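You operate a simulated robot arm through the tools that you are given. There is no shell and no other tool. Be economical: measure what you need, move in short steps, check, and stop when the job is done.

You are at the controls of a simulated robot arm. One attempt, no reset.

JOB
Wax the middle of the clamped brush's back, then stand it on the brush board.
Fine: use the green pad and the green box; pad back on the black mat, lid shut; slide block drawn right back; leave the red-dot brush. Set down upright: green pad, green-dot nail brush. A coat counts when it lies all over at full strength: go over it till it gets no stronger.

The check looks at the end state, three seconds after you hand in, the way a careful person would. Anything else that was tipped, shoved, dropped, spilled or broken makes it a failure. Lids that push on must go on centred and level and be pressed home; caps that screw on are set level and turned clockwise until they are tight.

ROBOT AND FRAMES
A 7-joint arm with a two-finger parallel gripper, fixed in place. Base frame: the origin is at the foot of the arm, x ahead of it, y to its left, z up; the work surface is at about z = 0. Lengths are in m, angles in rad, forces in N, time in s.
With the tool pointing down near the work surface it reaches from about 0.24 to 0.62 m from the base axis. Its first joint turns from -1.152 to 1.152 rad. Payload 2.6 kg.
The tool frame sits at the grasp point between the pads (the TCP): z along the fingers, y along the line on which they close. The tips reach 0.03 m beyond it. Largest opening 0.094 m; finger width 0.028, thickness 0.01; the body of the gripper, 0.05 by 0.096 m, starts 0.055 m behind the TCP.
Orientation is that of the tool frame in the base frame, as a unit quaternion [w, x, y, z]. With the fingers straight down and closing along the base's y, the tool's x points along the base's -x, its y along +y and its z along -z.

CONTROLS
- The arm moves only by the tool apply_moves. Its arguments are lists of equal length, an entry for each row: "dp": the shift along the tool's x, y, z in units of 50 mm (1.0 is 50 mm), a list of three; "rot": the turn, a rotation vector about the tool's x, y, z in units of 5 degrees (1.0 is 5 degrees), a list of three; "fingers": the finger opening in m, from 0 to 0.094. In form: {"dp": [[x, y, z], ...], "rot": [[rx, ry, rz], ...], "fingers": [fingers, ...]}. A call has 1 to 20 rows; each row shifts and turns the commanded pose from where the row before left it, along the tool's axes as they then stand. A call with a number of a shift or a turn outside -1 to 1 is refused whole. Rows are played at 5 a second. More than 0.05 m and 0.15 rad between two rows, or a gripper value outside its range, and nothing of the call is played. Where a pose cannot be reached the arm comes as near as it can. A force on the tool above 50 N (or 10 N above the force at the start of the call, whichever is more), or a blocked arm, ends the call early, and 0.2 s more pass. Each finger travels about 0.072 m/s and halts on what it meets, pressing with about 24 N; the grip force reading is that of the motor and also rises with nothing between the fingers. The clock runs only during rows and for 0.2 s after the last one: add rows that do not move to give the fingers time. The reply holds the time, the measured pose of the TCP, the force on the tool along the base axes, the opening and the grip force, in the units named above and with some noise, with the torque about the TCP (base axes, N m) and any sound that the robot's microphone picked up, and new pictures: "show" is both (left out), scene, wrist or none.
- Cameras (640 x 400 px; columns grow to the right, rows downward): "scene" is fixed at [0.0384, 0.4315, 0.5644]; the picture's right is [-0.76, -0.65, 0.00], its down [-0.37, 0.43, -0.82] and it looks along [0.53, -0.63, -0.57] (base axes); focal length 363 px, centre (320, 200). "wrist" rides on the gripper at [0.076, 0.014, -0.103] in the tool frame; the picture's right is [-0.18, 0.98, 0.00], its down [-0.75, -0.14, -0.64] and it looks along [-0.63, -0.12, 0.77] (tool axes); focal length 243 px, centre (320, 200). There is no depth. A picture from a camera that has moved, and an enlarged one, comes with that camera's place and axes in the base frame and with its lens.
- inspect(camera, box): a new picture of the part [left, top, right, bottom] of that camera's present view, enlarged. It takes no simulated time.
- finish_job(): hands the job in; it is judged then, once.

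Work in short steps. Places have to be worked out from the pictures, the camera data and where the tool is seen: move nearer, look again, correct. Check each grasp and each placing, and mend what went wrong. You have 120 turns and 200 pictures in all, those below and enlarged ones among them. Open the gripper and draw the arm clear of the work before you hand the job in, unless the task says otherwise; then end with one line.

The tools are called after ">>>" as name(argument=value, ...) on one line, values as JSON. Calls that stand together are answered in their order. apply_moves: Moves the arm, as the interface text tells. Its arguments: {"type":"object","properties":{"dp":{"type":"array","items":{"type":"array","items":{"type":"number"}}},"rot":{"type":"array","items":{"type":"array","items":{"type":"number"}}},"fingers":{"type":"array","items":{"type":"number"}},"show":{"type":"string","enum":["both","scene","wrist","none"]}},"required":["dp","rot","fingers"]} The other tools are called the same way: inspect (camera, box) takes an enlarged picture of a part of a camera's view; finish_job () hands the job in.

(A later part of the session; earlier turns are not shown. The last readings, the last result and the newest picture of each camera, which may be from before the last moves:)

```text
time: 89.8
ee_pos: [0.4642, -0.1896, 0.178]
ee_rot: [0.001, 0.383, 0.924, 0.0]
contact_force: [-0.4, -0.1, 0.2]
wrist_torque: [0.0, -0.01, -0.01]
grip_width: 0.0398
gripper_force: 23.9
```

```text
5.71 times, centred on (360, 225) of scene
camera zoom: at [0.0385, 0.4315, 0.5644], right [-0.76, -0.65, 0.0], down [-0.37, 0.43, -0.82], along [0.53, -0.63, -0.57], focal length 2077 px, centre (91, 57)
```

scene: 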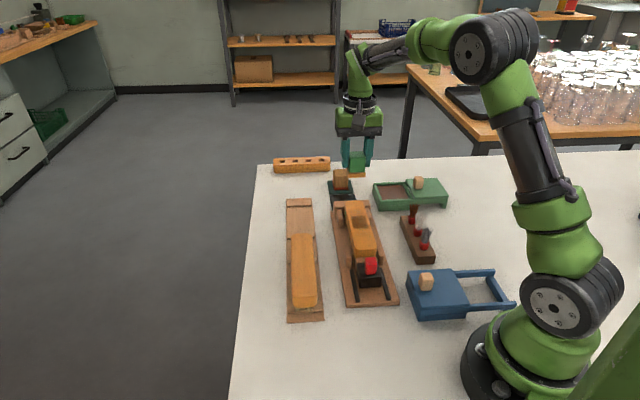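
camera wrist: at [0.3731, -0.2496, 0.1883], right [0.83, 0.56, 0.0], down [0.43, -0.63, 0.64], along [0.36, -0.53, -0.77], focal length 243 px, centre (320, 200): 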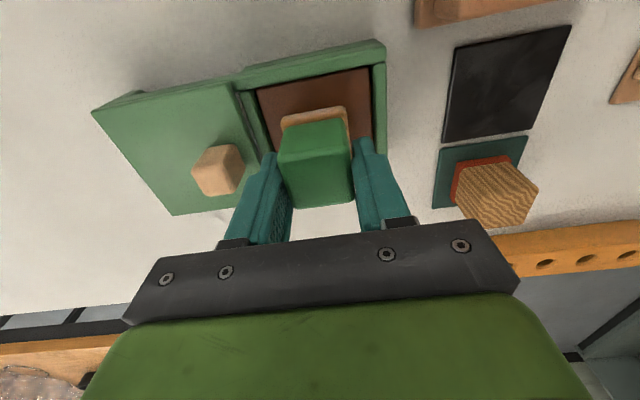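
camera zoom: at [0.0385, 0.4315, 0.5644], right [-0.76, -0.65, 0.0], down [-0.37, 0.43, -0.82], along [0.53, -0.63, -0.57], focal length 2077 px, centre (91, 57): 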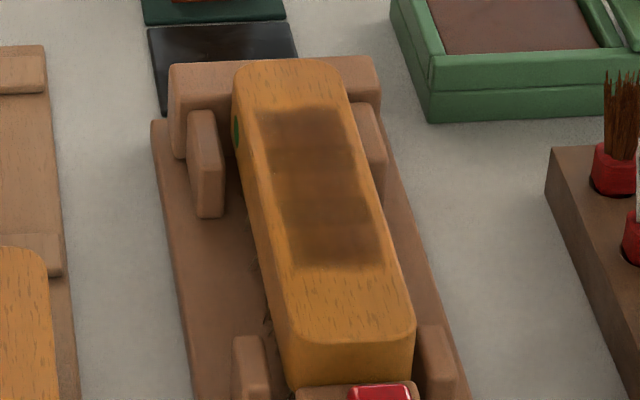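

Extent and strength unchanged after that round: the coat is complete. Now return the pad to the black mat.

>>> apply_moves(dp=[[-0.55, 0.1, 0], [-0.52, 0.09, 0], [0, 0, 0.85], [0, 0, 0.85], [0, 0, 0.6], [0, 0, 0.2], [0, 0, 0]], rot=[[0, 0, 0], [0, 0, 0], [0, 0, 0], [0, 0, 0], [0, 0, 0], [0, 0, 0], [0, 0, 0]], fingers=[0.02, 0.02, 0.02, 0.02, 0.02, 0.02, 0.02], show="none")

>>> inspect(camera="wrist", box=[220, 50, 420, 175])

```text
time: 91.4
ee_pos: [0.509, -0.2241, 0.0495]
ee_rot: [0.0, 0.383, 0.924, 0.0]
contact_force: [-0.3, -0.1, -0.5]
wrist_torque: [-0.06, 0.01, -0.01]
grip_width: 0.0396
gripper_force: 23.9
```

```text
3.20 times, centred on (320, 112) of wrist
camera zoom: at [0.4666, -0.1622, 0.1539], right [0.83, 0.56, 0.0], down [0.43, -0.63, 0.64], along [0.36, -0.53, -0.77], focal length 776 px, centre (320, 480)
```

zoom: 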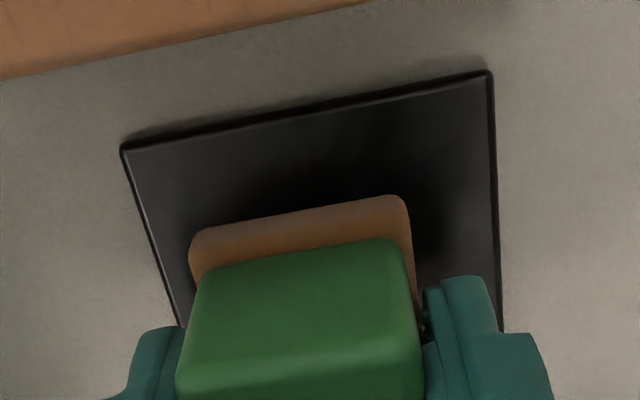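

Slightly adjust +3 mm along the mat and lower to contact.

>>> apply_moves(dp=[[-0.05, 0, 0.06], [0, 0, 0.06], [0, 0, 0]], rot=[[0, 0, 0], [0, 0, 0], [0, 0, 0]], fingers=[0.02, 0.02, 0.02], show="none")

```text
time: 92.2
ee_pos: [0.511, -0.2244, 0.0451]
ee_rot: [0.0, 0.383, 0.924, -0.001]
contact_force: [-0.9, 0.3, -1.1]
wrist_torque: [-0.02, -0.02, 0.0]
grip_width: 0.0396
gripper_force: 24.3
```

>>> apply_moves(dp=[[0, 0, 0.04], [0, 0, 0.03], [0, 0, 0]], rot=[[0, 0, 0], [0, 0, 0], [0, 0, 0]], fingers=[0.02, 0.02, 0.02], show="none")

```text
time: 93.0
ee_pos: [0.5118, -0.2234, 0.0421]
ee_rot: [0.0, 0.382, 0.924, 0.0]
contact_force: [-0.1, 0.9, 1.7]
wrist_torque: [0.0, -0.01, -0.01]
grip_width: 0.0398
gripper_force: 23.8
```

Contact beginning; press 1 mm more, open and rise straight up.

>>> apply_moves(dp=[[0, 0, 0.02], [0, 0, 0], [0, 0, 0], [0, 0, 0], [0, 0, -0.6], [0, 0, -0.9], [0, 0, -0.9], [0, 0, 0]], rot=[[0, 0, 0], [0, 0, 0], [0, 0, 0], [0, 0, 0], [0, 0, 0], [0, 0, 0], [0, 0, 0], [0, 0, 0]], fingers=[0.02, 0.02, 0.06, 0.06, 0.06, 0.06, 0.06, 0.06])

>>> inspect(camera="scene", box=[320, 160, 380, 210])

>>> inspect(camera="wrist", box=[0, 40, 260, 200])

```text
time: 94.8
ee_pos: [0.5081, -0.2215, 0.163]
ee_rot: [0.0, 0.382, 0.924, 0.0]
contact_force: [-0.3, -0.2, 0.2]
wrist_torque: [0.02, 0.03, -0.01]
grip_width: 0.06
gripper_force: 0.1
camera wrist: at [0.4654, -0.1593, 0.2649], right [0.82, 0.57, 0.0], down [0.43, -0.63, 0.64], along [0.36, -0.53, -0.77], focal length 243 px, centre (320, 200)
```

scene: 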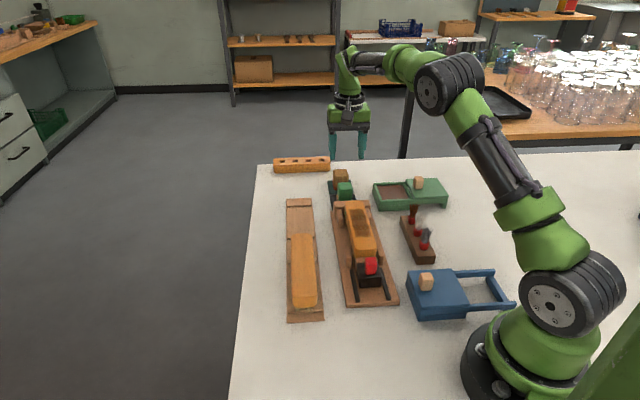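
wrist: 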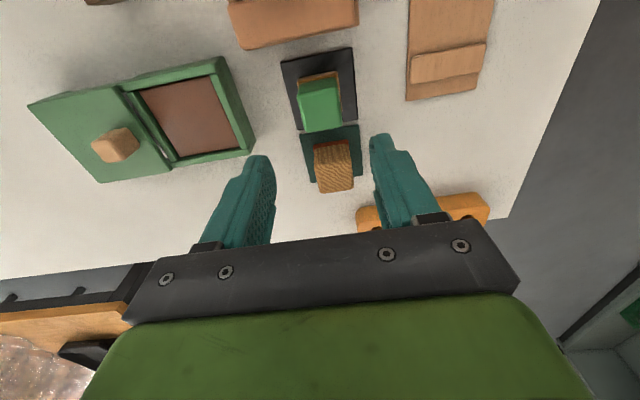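

```text
8.00 times, centred on (350, 185) of scene
camera zoom: at [0.0384, 0.4315, 0.5644], right [-0.76, -0.65, 0.0], down [-0.37, 0.43, -0.82], along [0.53, -0.63, -0.57], focal length 2907 px, centre (80, 320)
```

zoom: 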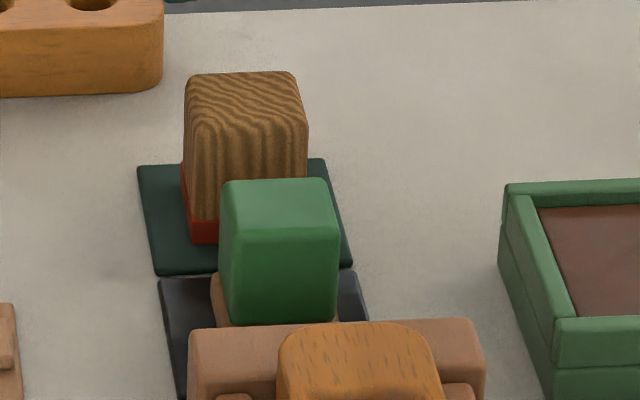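

```text
2.46 times, centred on (130, 120) of wrist
camera zoom: at [0.4654, -0.1593, 0.2649], right [0.82, 0.57, 0.0], down [0.43, -0.63, 0.64], along [0.36, -0.53, -0.77], focal length 597 px, centre (788, 397)
```

zoom: 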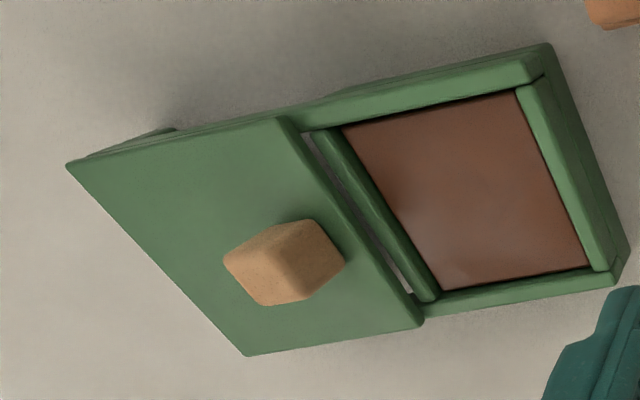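

Pad is upright on its mat. Next the lid: move above its knob (≈(0.369,-0.353)) and look.

>>> apply_moves(dp=[[0.02, -0.95, 0], [0.03, -0.95, 0], [0.03, -0.95, 0], [0.03, -0.95, 0], [0, 0, 0.4], [0, 0, 0]], rot=[[0, 0, 0], [0, 0, 0], [0, 0, 0], [0, 0, 0], [0, 0, 0], [0, 0, 0]], fingers=[0.06, 0.06, 0.06, 0.06, 0.06, 0.06])

>>> inspect(camera="scene", box=[365, 130, 465, 220])

>>> inspect(camera="wrist", box=[220, 20, 460, 170])

```text
time: 96.2
ee_pos: [0.3702, -0.3542, 0.14]
ee_rot: [0.0, 0.383, 0.924, 0.0]
contact_force: [-0.8, -0.7, -0.9]
wrist_torque: [0.02, 0.02, 0.0]
grip_width: 0.06
gripper_force: 0.1
camera wrist: at [0.3281, -0.2918, 0.244], right [0.82, 0.57, 0.0], down [0.43, -0.63, 0.64], along [0.36, -0.53, -0.77], focal length 243 px, centre (320, 200)
```

scene: 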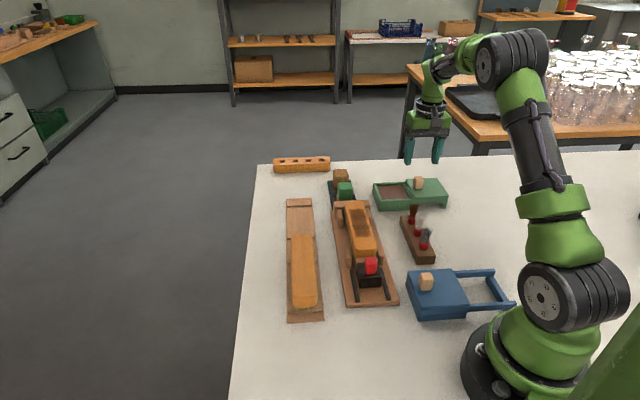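
wrist: 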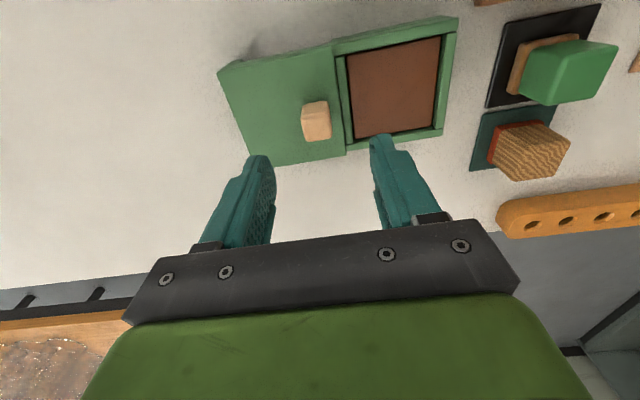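

```text
4.44 times, centred on (415, 175) of scene
camera zoom: at [0.0385, 0.4315, 0.5644], right [-0.76, -0.65, 0.0], down [-0.37, 0.43, -0.82], along [0.53, -0.63, -0.57], focal length 1615 px, centre (-102, 311)
```

zoom: 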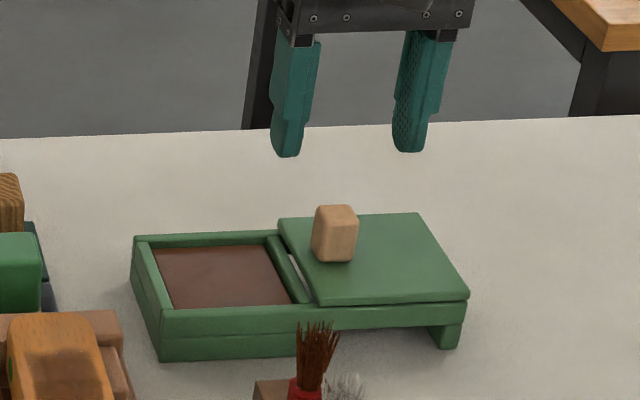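

```text
2.67 times, centred on (340, 95) of wrist
camera zoom: at [0.3281, -0.2918, 0.244], right [0.82, 0.57, 0.0], down [0.43, -0.63, 0.64], along [0.36, -0.53, -0.77], focal length 647 px, centre (267, 480)
```

zoom: 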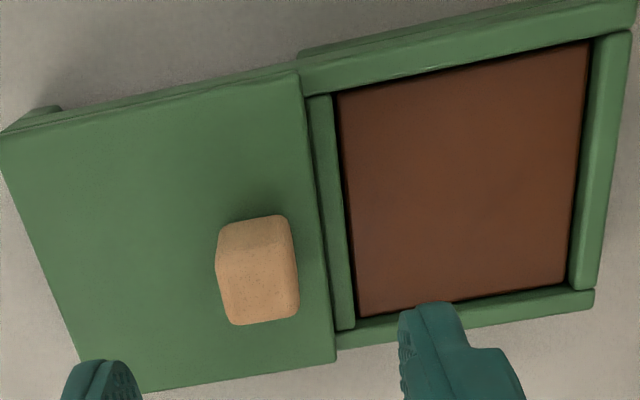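

Knob top ≈ (0.369,-0.355,0.072), right beneath the tool. Lower so the tips sit ~10 mm above the lid and grip the knob.

>>> apply_moves(dp=[[0, 0, 0.6], [0, 0, 0.5], [0, 0, 0], [0, 0, 0], [0, 0, 0], [0, 0, 0]], rot=[[0, 0, 0], [0, 0, 0], [0, 0, 0], [0, 0, 0], [0, 0, 0], [0, 0, 0]], fingers=[0.06, 0.06, 0.06, 0.01, 0.01, 0.01], show="none")

>>> inspect(camera="scene", box=[365, 150, 465, 220])

```text
time: 97.6
ee_pos: [0.3742, -0.3547, 0.0865]
ee_rot: [-0.001, 0.382, 0.924, 0.001]
contact_force: [1.1, -0.5, -3.7]
wrist_torque: [-0.14, -0.12, -0.06]
grip_width: 0.0216
gripper_force: 45.2
```

```text
5.71 times, centred on (415, 185) of scene
camera zoom: at [0.0385, 0.4315, 0.5644], right [-0.76, -0.65, 0.0], down [-0.37, 0.43, -0.82], along [0.53, -0.63, -0.57], focal length 2077 px, centre (-223, 286)
```

zoom: 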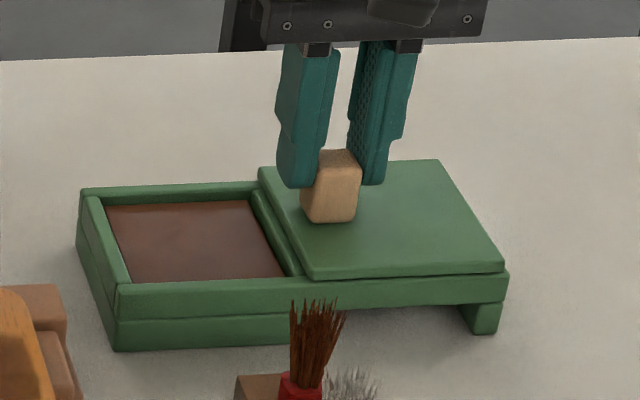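

Knob gripped. Drag it along +b 60 mm, then check.

>>> apply_moves(dp=[[0, 0.25, 0], [0, 0.25, 0], [0, 0.25, 0], [0, 0.25, 0], [0, 0.2, 0], [0, 0, 0]], rot=[[0, 0, 0], [0, 0, 0], [0, 0, 0], [0, 0, 0], [0, 0, 0], [0, 0, 0]], fingers=[0.01, 0.01, 0.01, 0.01, 0.01, 0.01], show="none")

>>> inspect(camera="scene", box=[365, 150, 465, 220])

```text
time: 99.0
ee_pos: [0.4146, -0.3136, 0.0866]
ee_rot: [0.001, 0.381, 0.925, 0.0]
contact_force: [3.9, -6.7, -7.9]
wrist_torque: [-0.75, -0.73, 0.01]
grip_width: 0.0212
gripper_force: 45.4
```

```text
5.71 times, centred on (415, 185) of scene
camera zoom: at [0.0385, 0.4315, 0.5644], right [-0.76, -0.65, 0.0], down [-0.37, 0.43, -0.82], along [0.53, -0.63, -0.57], focal length 2077 px, centre (-223, 286)
```

zoom: 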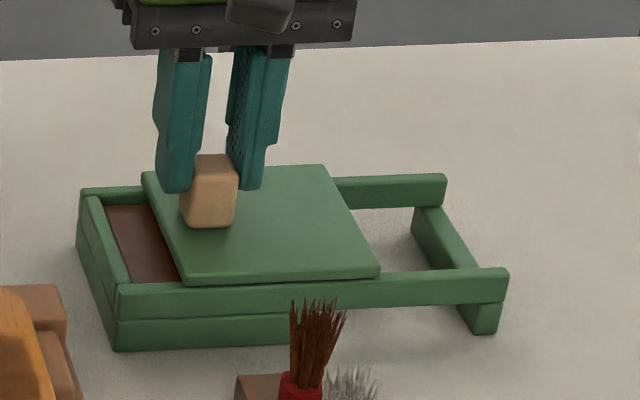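

Lid slides well, ~25–30 mm to go. Continue 20 mm.

>>> apply_moves(dp=[[0, 0.2, 0], [0, 0.2, 0], [0, 0, 0]], rot=[[0, 0, 0], [0, 0, 0], [0, 0, 0]], fingers=[0.01, 0.01, 0.01], show="none")

>>> inspect(camera="scene", box=[365, 150, 465, 220])

```text
time: 99.8
ee_pos: [0.4299, -0.2981, 0.0857]
ee_rot: [0.0, 0.381, 0.924, 0.0]
contact_force: [8.2, -8.3, -9.4]
wrist_torque: [-0.67, -0.57, 0.03]
grip_width: 0.0213
gripper_force: 45.1
```

```text
5.71 times, centred on (415, 185) of scene
camera zoom: at [0.0385, 0.4315, 0.5644], right [-0.76, -0.65, 0.0], down [-0.37, 0.43, -0.82], along [0.53, -0.63, -0.57], focal length 2077 px, centre (-223, 286)
```

zoom: 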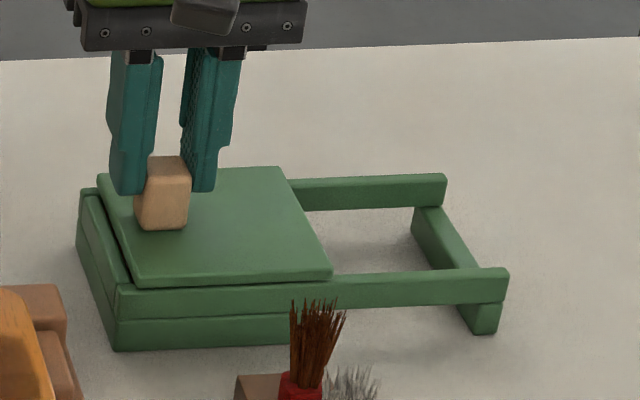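

About 7–8 mm left to be flush. Continue in small steps, relaxing the sideways load.

>>> apply_moves(dp=[[-0.03, 0.05, 0], [0, 0.05, 0], [0, 0.04, 0], [0, 0, 0]], rot=[[0, 0, 0], [0, 0, 0], [0, 0, 0], [0, 0, 0]], fingers=[0.01, 0.01, 0.01, 0.01], show="none")

>>> inspect(camera="scene", box=[365, 165, 425, 215])

>>> inspect(camera="scene", box=[400, 260, 520, 330])

```text
time: 100.8
ee_pos: [0.434, -0.2933, 0.0876]
ee_rot: [-0.002, 0.383, 0.924, 0.0]
contact_force: [-6.4, 5.5, 5.3]
wrist_torque: [0.88, 0.98, -0.05]
grip_width: 0.0212
gripper_force: 45.1
```

```text
8.00 times, centred on (395, 190) of scene
camera zoom: at [0.0384, 0.4315, 0.5644], right [-0.76, -0.65, 0.0], down [-0.37, 0.43, -0.82], along [0.53, -0.63, -0.57], focal length 2907 px, centre (-280, 280)
```

zoom: 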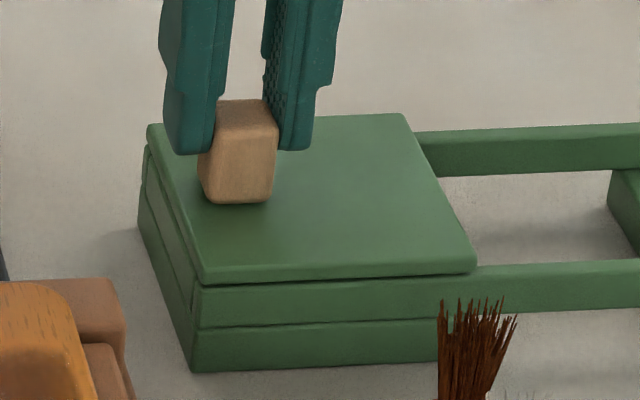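

```text
5.33 times, centred on (460, 295) of scene
camera zoom: at [0.0384, 0.4315, 0.5644], right [-0.76, -0.65, 0.0], down [-0.37, 0.43, -0.82], along [0.53, -0.63, -0.57], focal length 1938 px, centre (-427, -307)
```

zoom: 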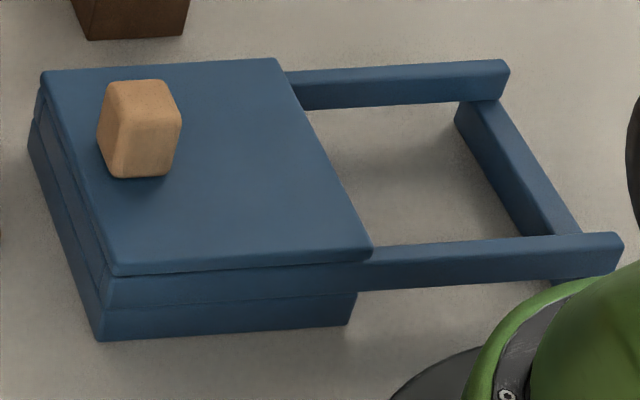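

Looks flush like the blue one. Push 2 mm more to feel whether it's at a stop.

>>> apply_moves(dp=[[0.02, 0.04, 0], [0, 0, 0]], rot=[[0, 0, 0], [0, 0, 0]], fingers=[0.01, 0.01], show="none")

>>> inspect(camera="scene", box=[365, 165, 425, 215])

```text
time: 101.4
ee_pos: [0.4356, -0.2926, 0.0869]
ee_rot: [0.0, 0.382, 0.924, -0.001]
contact_force: [-8.2, 0.8, 3.6]
wrist_torque: [0.5, 0.64, -0.04]
grip_width: 0.0212
gripper_force: 44.8
```

```text
8.00 times, centred on (395, 190) of scene
camera zoom: at [0.0384, 0.4315, 0.5644], right [-0.76, -0.65, 0.0], down [-0.37, 0.43, -0.82], along [0.53, -0.63, -0.57], focal length 2907 px, centre (-280, 280)
```

zoom: 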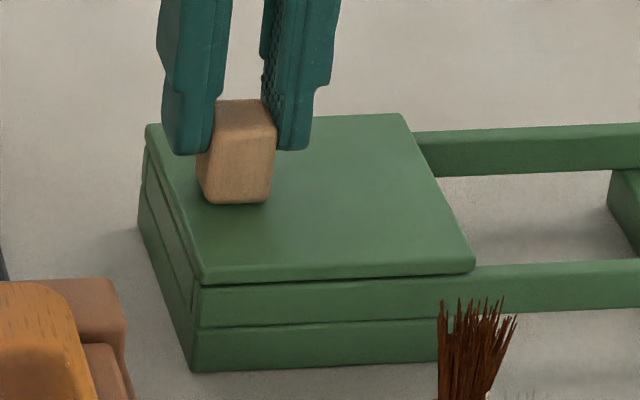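

Resistance is growing (5 N). One more small push to confirm the stop.

>>> apply_moves(dp=[[0, 0.05, 0], [0, 0, 0]], rot=[[0, 0, 0], [0, 0, 0]], fingers=[0.01, 0.01], show="none")

>>> inspect(camera="scene", box=[365, 165, 425, 215])

```text
time: 102.0
ee_pos: [0.4364, -0.2917, 0.087]
ee_rot: [-0.001, 0.384, 0.923, -0.003]
contact_force: [-23.4, -3.3, 6.7]
wrist_torque: [-0.32, 0.2, 0.2]
grip_width: 0.0212
gripper_force: 45.1
```

```text
8.00 times, centred on (395, 190) of scene
camera zoom: at [0.0384, 0.4315, 0.5644], right [-0.76, -0.65, 0.0], down [-0.37, 0.43, -0.82], along [0.53, -0.63, -0.57], focal length 2907 px, centre (-280, 280)
```

zoom: 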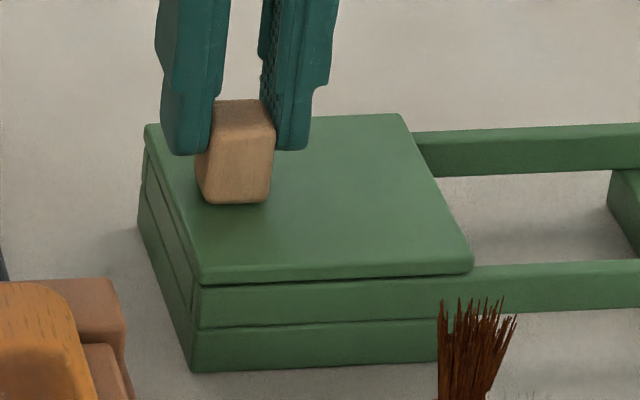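

Firm stop (≈19 N): lid is shut. Relax the push, open and rise.

>>> apply_moves(dp=[[0, -0.05, 0], [0, 0, 0], [0, 0, 0], [0, 0, 0], [0, 0, -0.7], [0, 0, -0.9], [0, 0, -0.9], [0, 0, 0]], rot=[[0, 0, 0], [0, 0, 0], [0, 0, 0], [0, 0, 0], [0, 0, 0], [0, 0, 0], [0, 0, 0], [0, 0, 0]], fingers=[0.01, 0.05, 0.05, 0.05, 0.05, 0.05, 0.05, 0.05], show="wrist")

>>> inspect(camera="scene", box=[365, 165, 425, 215])

```text
time: 103.8
ee_pos: [0.4359, -0.2922, 0.2128]
ee_rot: [-0.001, 0.383, 0.924, 0.0]
contact_force: [0.0, 0.5, -0.6]
wrist_torque: [0.0, 0.0, 0.02]
grip_width: 0.0502
gripper_force: 0.0
camera wrist: at [0.3929, -0.2304, 0.3159], right [0.83, 0.56, 0.0], down [0.43, -0.63, 0.64], along [0.36, -0.53, -0.77], focal length 243 px, centre (320, 200)
```

wrist: 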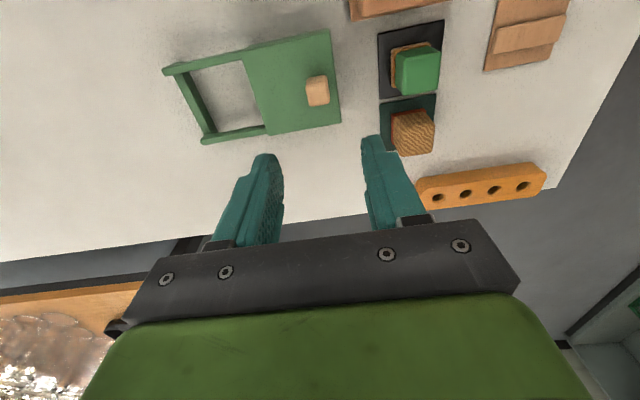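

```text
8.00 times, centred on (395, 190) of scene
camera zoom: at [0.0384, 0.4315, 0.5644], right [-0.76, -0.65, 0.0], down [-0.37, 0.43, -0.82], along [0.53, -0.63, -0.57], focal length 2907 px, centre (-280, 280)
```

zoom: 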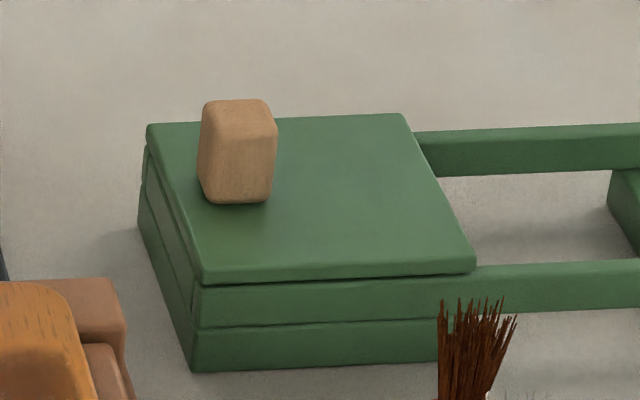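

The lid eased back ~1 mm when I released. I'll push it home from behind the knob with closed fingers, without pulling back.

>>> apply_moves(dp=[[0, -0.7, 0], [0, 0, 0], [0, 0, 0.9], [0, 0, 0.9], [0, 0, 0.75], [0, 0, 0], [0, 0.1, 0], [0, 0.05, 0], [0, 0, 0]], rot=[[0, 0, 0], [0, 0, 0], [0, 0, 0], [0, 0, 0], [0, 0, 0], [0, 0, 0], [0, 0, 0], [0, 0, 0], [0, 0, 0]], fingers=[0.0, 0.0, 0.0, 0.0, 0.0, 0.0, 0.0, 0.0, 0.0], show="none")

>>> inspect(camera="scene", box=[365, 165, 425, 215])

```text
time: 105.8
ee_pos: [0.4169, -0.3113, 0.0865]
ee_rot: [0.0, 0.382, 0.924, 0.0]
contact_force: [0.2, -0.2, -0.3]
wrist_torque: [-0.03, -0.01, -0.03]
grip_width: 0.0
gripper_force: 23.7
```

```text
8.00 times, centred on (395, 190) of scene
camera zoom: at [0.0384, 0.4315, 0.5644], right [-0.76, -0.65, 0.0], down [-0.37, 0.43, -0.82], along [0.53, -0.63, -0.57], focal length 2907 px, centre (-280, 280)
```

zoom: 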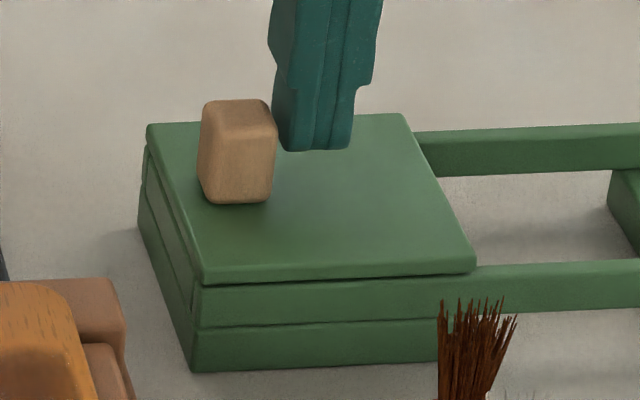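

Fingertips stand close behind the knob. Push +b in small steps.

>>> apply_moves(dp=[[0, 0.06, 0], [0, 0.05, 0], [0, 0.04, 0], [0, 0, 0]], rot=[[0, 0, 0], [0, 0, 0], [0, 0, 0], [0, 0, 0]], fingers=[0.0, 0.0, 0.0, 0.0], show="none")

>>> inspect(camera="scene", box=[365, 165, 425, 215])

```text
time: 106.8
ee_pos: [0.4212, -0.3081, 0.086]
ee_rot: [0.0, 0.383, 0.924, 0.0]
contact_force: [-1.7, -2.2, 1.3]
wrist_torque: [-0.05, 0.01, 0.04]
grip_width: 0.0003
gripper_force: 24.3
```

```text
8.00 times, centred on (395, 190) of scene
camera zoom: at [0.0384, 0.4315, 0.5644], right [-0.76, -0.65, 0.0], down [-0.37, 0.43, -0.82], along [0.53, -0.63, -0.57], focal length 2907 px, centre (-280, 280)
```

zoom: 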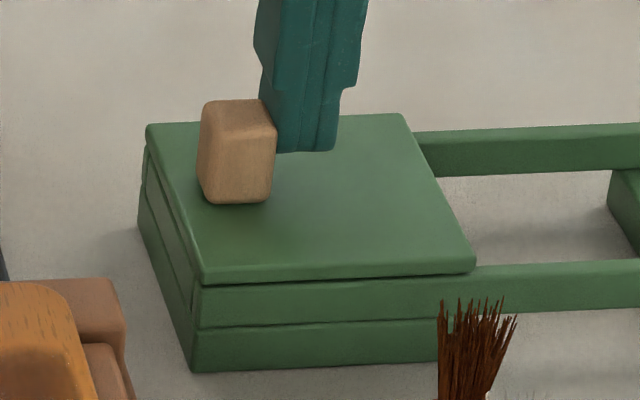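

Just touching (3 N). Push 3 mm more, then rise straight up from there.

>>> apply_moves(dp=[[0, 0.04, 0], [0, 0.03, 0], [0, 0, 0]], rot=[[0, 0, 0], [0, 0, 0], [0, 0, 0]], fingers=[0.0, 0.0, 0.0], show="none")

>>> inspect(camera="scene", box=[365, 165, 425, 215])

```text
time: 107.6
ee_pos: [0.4217, -0.3071, 0.086]
ee_rot: [-0.001, 0.384, 0.923, -0.003]
contact_force: [-25.7, -7.2, 13.8]
wrist_torque: [-0.02, 0.53, 0.2]
grip_width: 0.0001
gripper_force: 24.2
```

```text
8.00 times, centred on (395, 190) of scene
camera zoom: at [0.0384, 0.4315, 0.5643], right [-0.76, -0.65, 0.0], down [-0.37, 0.43, -0.82], along [0.53, -0.63, -0.57], focal length 2907 px, centre (-280, 280)
```

zoom: 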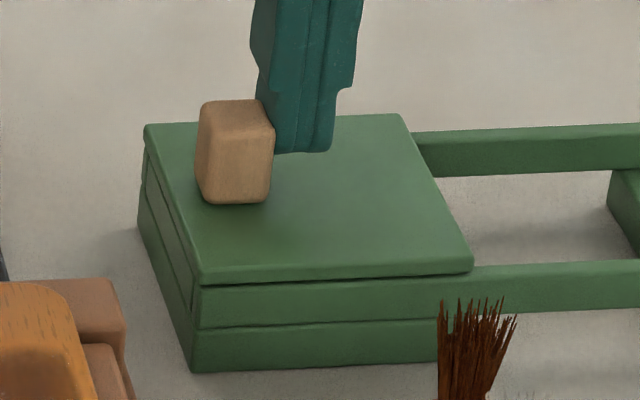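

At the stop. Back the fingers off the knob, rise, and head toward the slide block (the jig's near end).

>>> apply_moves(dp=[[0, -0.15, 0], [0, -0.1, 0], [0, 0, -0.8], [0, 0, -0.9], [0, 0, -0.9], [0, 0, 0]], rot=[[0, 0, 0], [0, 0, 0], [0, 0, 0], [0, 0, 0], [0, 0, 0], [0, 0, 0]], fingers=[0.0, 0.0, 0.0, 0.06, 0.06, 0.06], show="none")

>>> inspect(camera="scene", box=[365, 165, 425, 215])

>>> inspect(camera="scene", box=[325, 235, 415, 315])

```text
time: 109.0
ee_pos: [0.4166, -0.3136, 0.215]
ee_rot: [0.0, 0.382, 0.924, 0.0]
contact_force: [-0.1, -0.7, 0.1]
wrist_torque: [0.05, 0.0, 0.01]
grip_width: 0.0598
gripper_force: 0.1
```

```text
8.00 times, centred on (395, 190) of scene
camera zoom: at [0.0384, 0.4315, 0.5644], right [-0.76, -0.65, 0.0], down [-0.37, 0.43, -0.82], along [0.53, -0.63, -0.57], focal length 2907 px, centre (-280, 280)
```

zoom: 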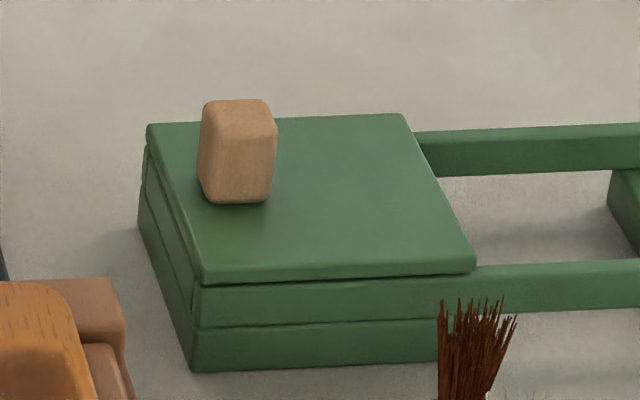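

```text
5.00 times, centred on (370, 275) of scene
camera zoom: at [0.0384, 0.4315, 0.5644], right [-0.76, -0.65, 0.0], down [-0.37, 0.43, -0.82], along [0.53, -0.63, -0.57], focal length 1817 px, centre (70, -175)
```

zoom: 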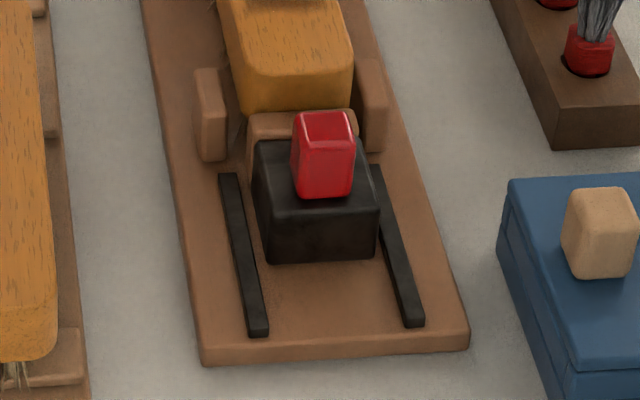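

Lid rests at its natural closed place. The slide block's red knob is ≈(0.288,-0.016), top z≈0.08. I move above it and look.

>>> apply_moves(dp=[[0, 0.8, 0], [0, 0.8, 0], [0, 0.8, 0], [0.86, 0, 0], [0.86, 0, 0], [0.86, 0, 0], [0.86, 0, 0], [0.86, 0, 0], [0.86, 0, 0], [0.86, 0, 0], [0, 0, 0.9], [0, 0, 0]], rot=[[0, 0, 0], [0, 0, 0], [0, 0, 0], [0, 0, 0], [0, 0, 0], [0, 0, 0], [0, 0, 0], [0, 0, 0], [0, 0, 0], [0, 0, 0], [0, 0, 0], [0, 0, 0]], fingers=[0.06, 0.06, 0.06, 0.06, 0.06, 0.06, 0.06, 0.06, 0.06, 0.06, 0.06, 0.06])

>>> inspect(camera="wrist", box=[220, 40, 420, 190])

>>> inspect(camera="scene", box=[320, 210, 420, 310])

```text
time: 111.6
ee_pos: [0.2907, -0.0126, 0.1707]
ee_rot: [0.0, 0.382, 0.924, 0.0]
contact_force: [0.2, -0.2, -0.2]
wrist_torque: [-0.03, 0.0, -0.01]
grip_width: 0.0601
gripper_force: 0.0
camera wrist: at [0.2473, 0.0489, 0.2731], right [0.83, 0.56, 0.0], down [0.43, -0.63, 0.64], along [0.36, -0.53, -0.77], focal length 243 px, centre (320, 200)
```

scene: 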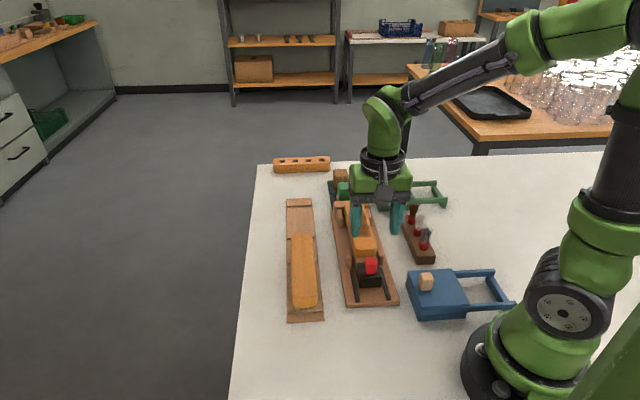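
wrist: 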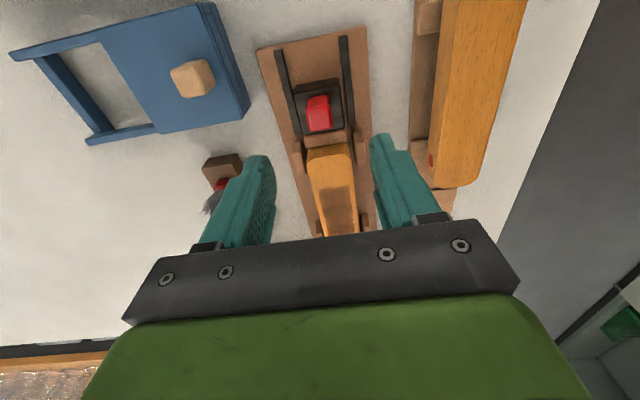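

```text
2.67 times, centred on (320, 115) of wrist
camera zoom: at [0.2473, 0.0489, 0.2731], right [0.83, 0.56, 0.0], down [0.43, -0.63, 0.64], along [0.36, -0.53, -0.77], focal length 647 px, centre (320, 427)
```

zoom: 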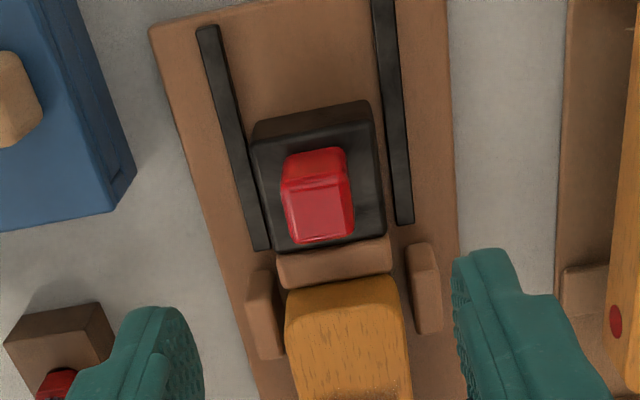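

```text
4.00 times, centred on (370, 260) of scene
camera zoom: at [0.0384, 0.4315, 0.5644], right [-0.76, -0.65, 0.0], down [-0.37, 0.43, -0.82], along [0.53, -0.63, -0.57], focal length 1454 px, centre (120, -40)
```

zoom: 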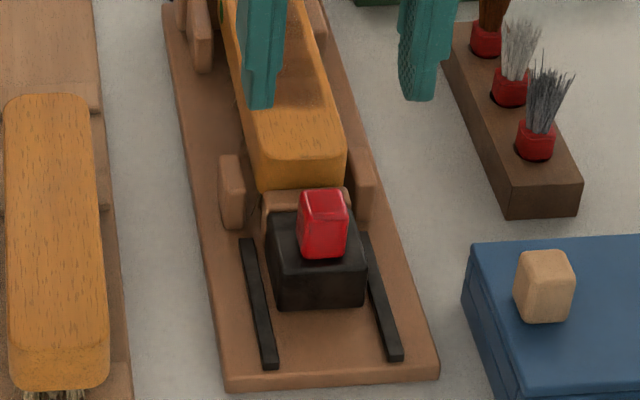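

Tool is right above the knob. Lower to z≈0.088 and grip.

>>> apply_moves(dp=[[0, 0, 0.7], [0, 0, 0.6], [0, 0, 0.35], [0, 0, 0], [0, 0, 0], [0, 0, 0]], rot=[[0, 0, 0], [0, 0, 0], [0, 0, 0], [0, 0, 0], [0, 0, 0], [0, 0, 0]], fingers=[0.06, 0.06, 0.06, 0.06, 0.01, 0.01], show="none")

>>> inspect(camera="scene", box=[320, 210, 420, 310])

```text
time: 113.0
ee_pos: [0.2892, -0.0135, 0.0895]
ee_rot: [0.002, 0.382, 0.924, 0.001]
contact_force: [12.6, 11.7, -9.0]
wrist_torque: [0.21, -0.27, -0.23]
grip_width: 0.022
gripper_force: 40.9
```

```text
4.00 times, centred on (370, 260) of scene
camera zoom: at [0.0385, 0.4315, 0.5644], right [-0.76, -0.65, 0.0], down [-0.37, 0.43, -0.82], along [0.53, -0.63, -0.57], focal length 1454 px, centre (120, -40)
```

zoom: 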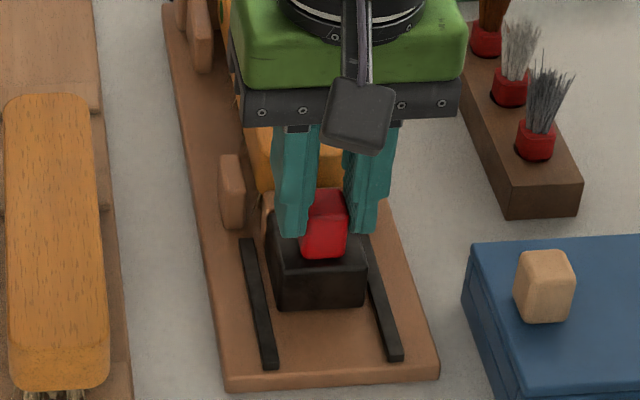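

Gripped, with a sideways load; ease +b 2 mm and draw back (−a) 25 mm first.

>>> apply_moves(dp=[[0, 0.05, 0], [0.1, 0, 0], [0.2, 0, 0], [0.2, 0, 0], [0, 0, 0]], rot=[[0, 0, 0], [0, 0, 0], [0, 0, 0], [0, 0, 0], [0, 0, 0]], fingers=[0.01, 0.01, 0.01, 0.01, 0.01], show="none")

>>> inspect(camera="scene", box=[320, 210, 420, 310])

```text
time: 114.2
ee_pos: [0.2712, 0.0043, 0.0889]
ee_rot: [-0.001, 0.383, 0.924, 0.001]
contact_force: [-3.0, -6.4, 27.2]
wrist_torque: [-0.33, -0.13, 0.0]
grip_width: 0.0218
gripper_force: 45.5
```

```text
4.00 times, centred on (370, 260) of scene
camera zoom: at [0.0383, 0.4315, 0.5644], right [-0.76, -0.65, 0.0], down [-0.37, 0.43, -0.82], along [0.53, -0.63, -0.57], focal length 1454 px, centre (120, -40)
```

zoom: 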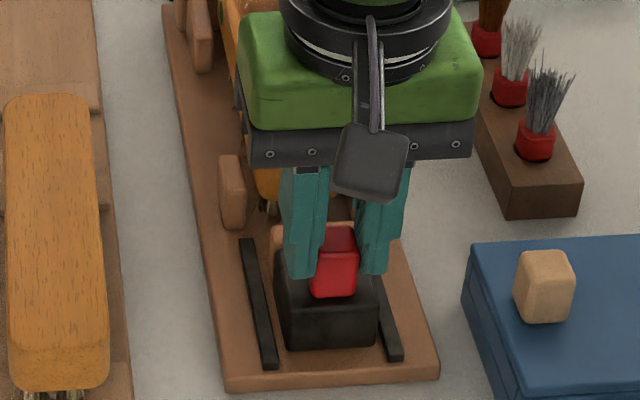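

Block moves back; there's 27 N vertical load, so ease up 1.5 mm and continue back 10 mm.

>>> apply_moves(dp=[[0.1, 0, -0.03], [0.1, 0, 0], [0, 0, 0]], rot=[[0, 0, 0], [0, 0, 0], [0, 0, 0]], fingers=[0.01, 0.01, 0.01], show="none")

>>> inspect(camera="scene", box=[320, 210, 420, 310])

```text
time: 115.0
ee_pos: [0.2658, 0.0089, 0.0893]
ee_rot: [0.003, 0.382, 0.924, 0.001]
contact_force: [21.3, -18.9, -4.4]
wrist_torque: [-0.6, -0.5, -0.13]
grip_width: 0.0219
gripper_force: 45.4
```

```text
4.00 times, centred on (370, 260) of scene
camera zoom: at [0.0385, 0.4315, 0.5644], right [-0.76, -0.65, 0.0], down [-0.37, 0.43, -0.82], along [0.53, -0.63, -0.57], focal length 1454 px, centre (120, -40)
```

zoom: 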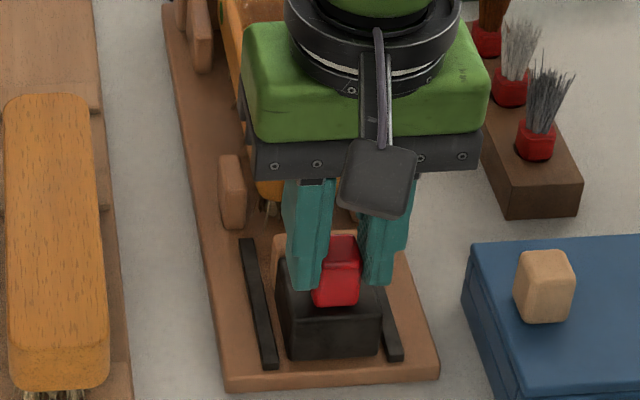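

28 N resistance: the block is against its rear stop. Relax slightly, open, and rise.

>>> apply_moves(dp=[[-0.03, 0, 0], [0, 0, 0], [0, 0, 0], [0, 0, 0], [0, 0, -0.6], [0, 0, -0.9], [0, 0, -0.9], [0, 0, 0]], rot=[[0, 0, 0], [0, 0, 0], [0, 0, 0], [0, 0, 0], [0, 0, 0], [0, 0, 0], [0, 0, 0], [0, 0, 0]], fingers=[0.01, 0.05, 0.05, 0.05, 0.05, 0.05, 0.05, 0.05], show="wrist")

>>> inspect(camera="scene", box=[320, 210, 420, 310])

>>> inspect(camera="wrist", box=[240, 0, 420, 135])

```text
time: 116.8
ee_pos: [0.2657, 0.0068, 0.2063]
ee_rot: [0.0, 0.383, 0.924, 0.001]
contact_force: [-0.4, -0.3, 0.1]
wrist_torque: [0.03, 0.02, -0.02]
grip_width: 0.0498
gripper_force: 0.1
camera wrist: at [0.2221, 0.0696, 0.3089], right [0.82, 0.57, 0.0], down [0.43, -0.63, 0.64], along [0.36, -0.53, -0.77], focal length 243 px, centre (320, 200)
```

wrist: 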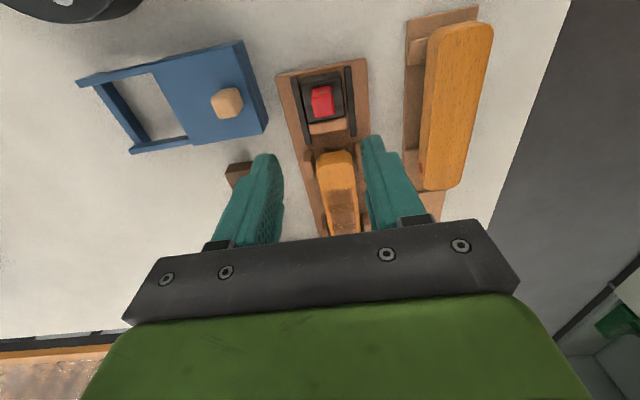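

```text
4.00 times, centred on (370, 260) of scene
camera zoom: at [0.0384, 0.4315, 0.5644], right [-0.76, -0.65, 0.0], down [-0.37, 0.43, -0.82], along [0.53, -0.63, -0.57], focal length 1454 px, centre (120, -40)
```

zoom: 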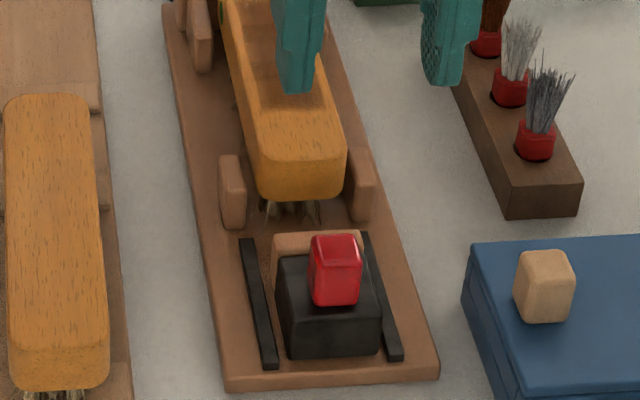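

```text
2.96 times, centred on (330, 68) of wrist
camera zoom: at [0.2221, 0.0696, 0.3089], right [0.82, 0.57, 0.0], down [0.43, -0.63, 0.64], along [0.36, -0.53, -0.77], focal length 719 px, centre (290, 593)
```

zoom: 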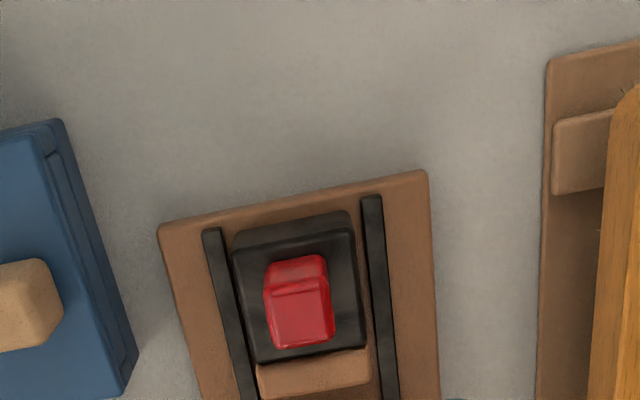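

Slide block is fully back. Now go above the brush middle with fingers wide and check alignment.

>>> apply_moves(dp=[[-0.82, 0, 0], [-0.82, 0, 0], [-0.82, 0, 0], [-0.8, 0.03, 0], [0, 0, 0.7], [0, 0, 0.5], [0, 0, 0]], rot=[[0, 0, 0], [0, 0, 0], [0, 0, 0], [0, 0, 0], [0, 0, 0], [0, 0, 0], [0, 0, 0]], fingers=[0.08, 0.08, 0.08, 0.08, 0.08, 0.08, 0.08])

>>> inspect(camera="scene", box=[310, 170, 410, 270])

>>> inspect(camera="wrist", box=[230, 20, 410, 170])

```text
time: 118.4
ee_pos: [0.3807, -0.1039, 0.1481]
ee_rot: [-0.001, 0.383, 0.924, 0.0]
contact_force: [0.2, -0.4, 0.0]
wrist_torque: [0.02, -0.04, 0.03]
grip_width: 0.0802
gripper_force: 0.0
camera wrist: at [0.3381, -0.0428, 0.2516], right [0.83, 0.56, 0.0], down [0.43, -0.63, 0.64], along [0.36, -0.53, -0.77], focal length 243 px, centre (320, 200)
```

scene: 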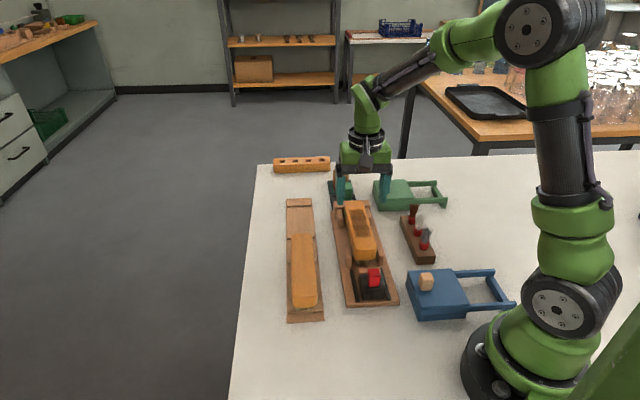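
wrist: 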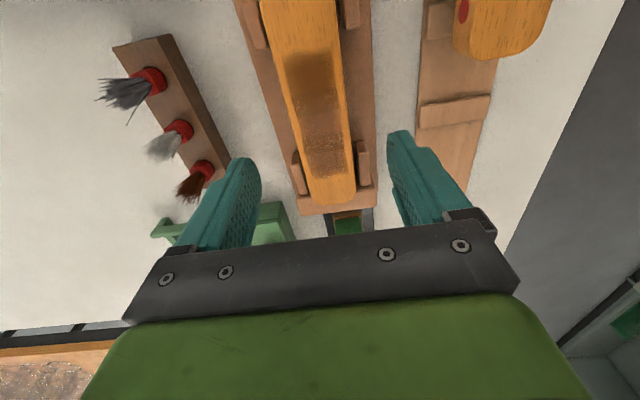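

```text
4.00 times, centred on (360, 220) of scene
camera zoom: at [0.0385, 0.4315, 0.5644], right [-0.76, -0.65, 0.0], down [-0.37, 0.43, -0.82], along [0.53, -0.63, -0.57], focal length 1454 px, centre (160, 120)
```

zoom: 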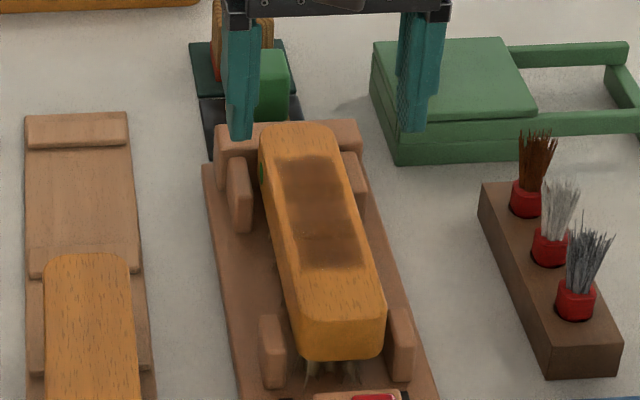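

```text
2.67 times, centred on (320, 95) of wrist
camera zoom: at [0.3381, -0.0428, 0.2516], right [0.83, 0.56, 0.0], down [0.43, -0.63, 0.64], along [0.36, -0.53, -0.77], focal length 647 px, centre (320, 480)
```

zoom: 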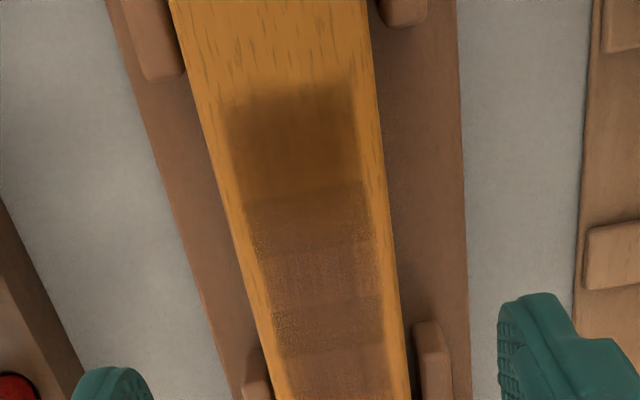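

Aligned with brush (body z≈0.036–0.066). Lower to z≈0.06 and grip the body.

>>> apply_moves(dp=[[-0.06, -0.03, 0.6], [0, 0, 0.6], [0, 0, 0.4], [0, 0, 0.16], [0, 0, 0], [0, 0, 0], [0, 0, 0], [0, 0, 0]], rot=[[0, 0, 0], [0, 0, 0], [0, 0, 0], [0, 0, 0], [0, 0, 0], [0, 0, 0], [0, 0, 0], [0, 0, 0]], fingers=[0.08, 0.08, 0.08, 0.08, 0.08, 0.03, 0.03, 0.03], show="none")

>>> inspect(camera="scene", box=[310, 170, 410, 270])

```text
time: 120.2
ee_pos: [0.3816, -0.1075, 0.0622]
ee_rot: [0.0, 0.383, 0.924, 0.0]
contact_force: [0.7, 0.4, 0.2]
wrist_torque: [-0.05, -0.03, 0.02]
grip_width: 0.0501
gripper_force: 24.0
```

```text
4.00 times, centred on (360, 220) of scene
camera zoom: at [0.0385, 0.4315, 0.5644], right [-0.76, -0.65, 0.0], down [-0.37, 0.43, -0.82], along [0.53, -0.63, -0.57], focal length 1454 px, centre (160, 120)
```

zoom: 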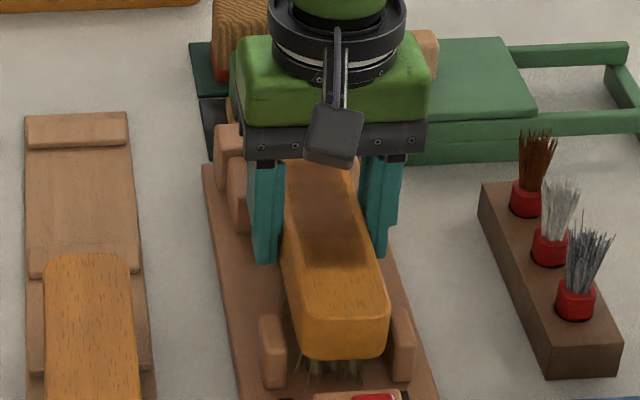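

Gripped (50 mm). Lift 20 mm first and check.

>>> apply_moves(dp=[[0, 0, -0.2], [0, 0, -0.2], [0, 0, 0]], rot=[[0, 0, 0], [0, 0, 0], [0, 0, 0]], fingers=[0.03, 0.03, 0.03], show="none")

>>> inspect(camera="scene", box=[310, 170, 410, 270])

```text
time: 121.0
ee_pos: [0.3836, -0.1085, 0.0806]
ee_rot: [0.001, 0.382, 0.924, 0.0]
contact_force: [-0.8, 0.7, -2.0]
wrist_torque: [0.04, 0.04, 0.01]
grip_width: 0.0505
gripper_force: 24.1
```

```text
4.00 times, centred on (360, 220) of scene
camera zoom: at [0.0385, 0.4315, 0.5644], right [-0.76, -0.65, 0.0], down [-0.37, 0.43, -0.82], along [0.53, -0.63, -0.57], focal length 1454 px, centre (160, 120)
```

zoom: 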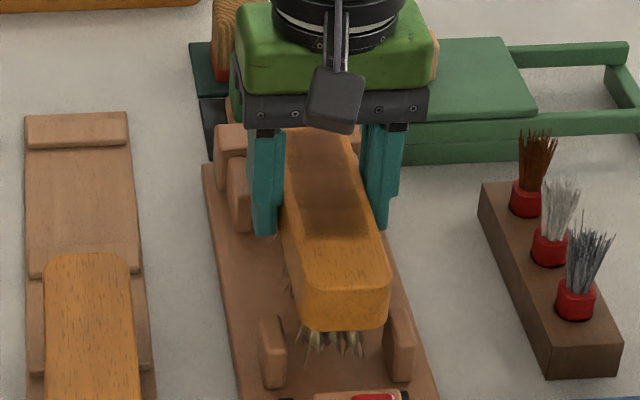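

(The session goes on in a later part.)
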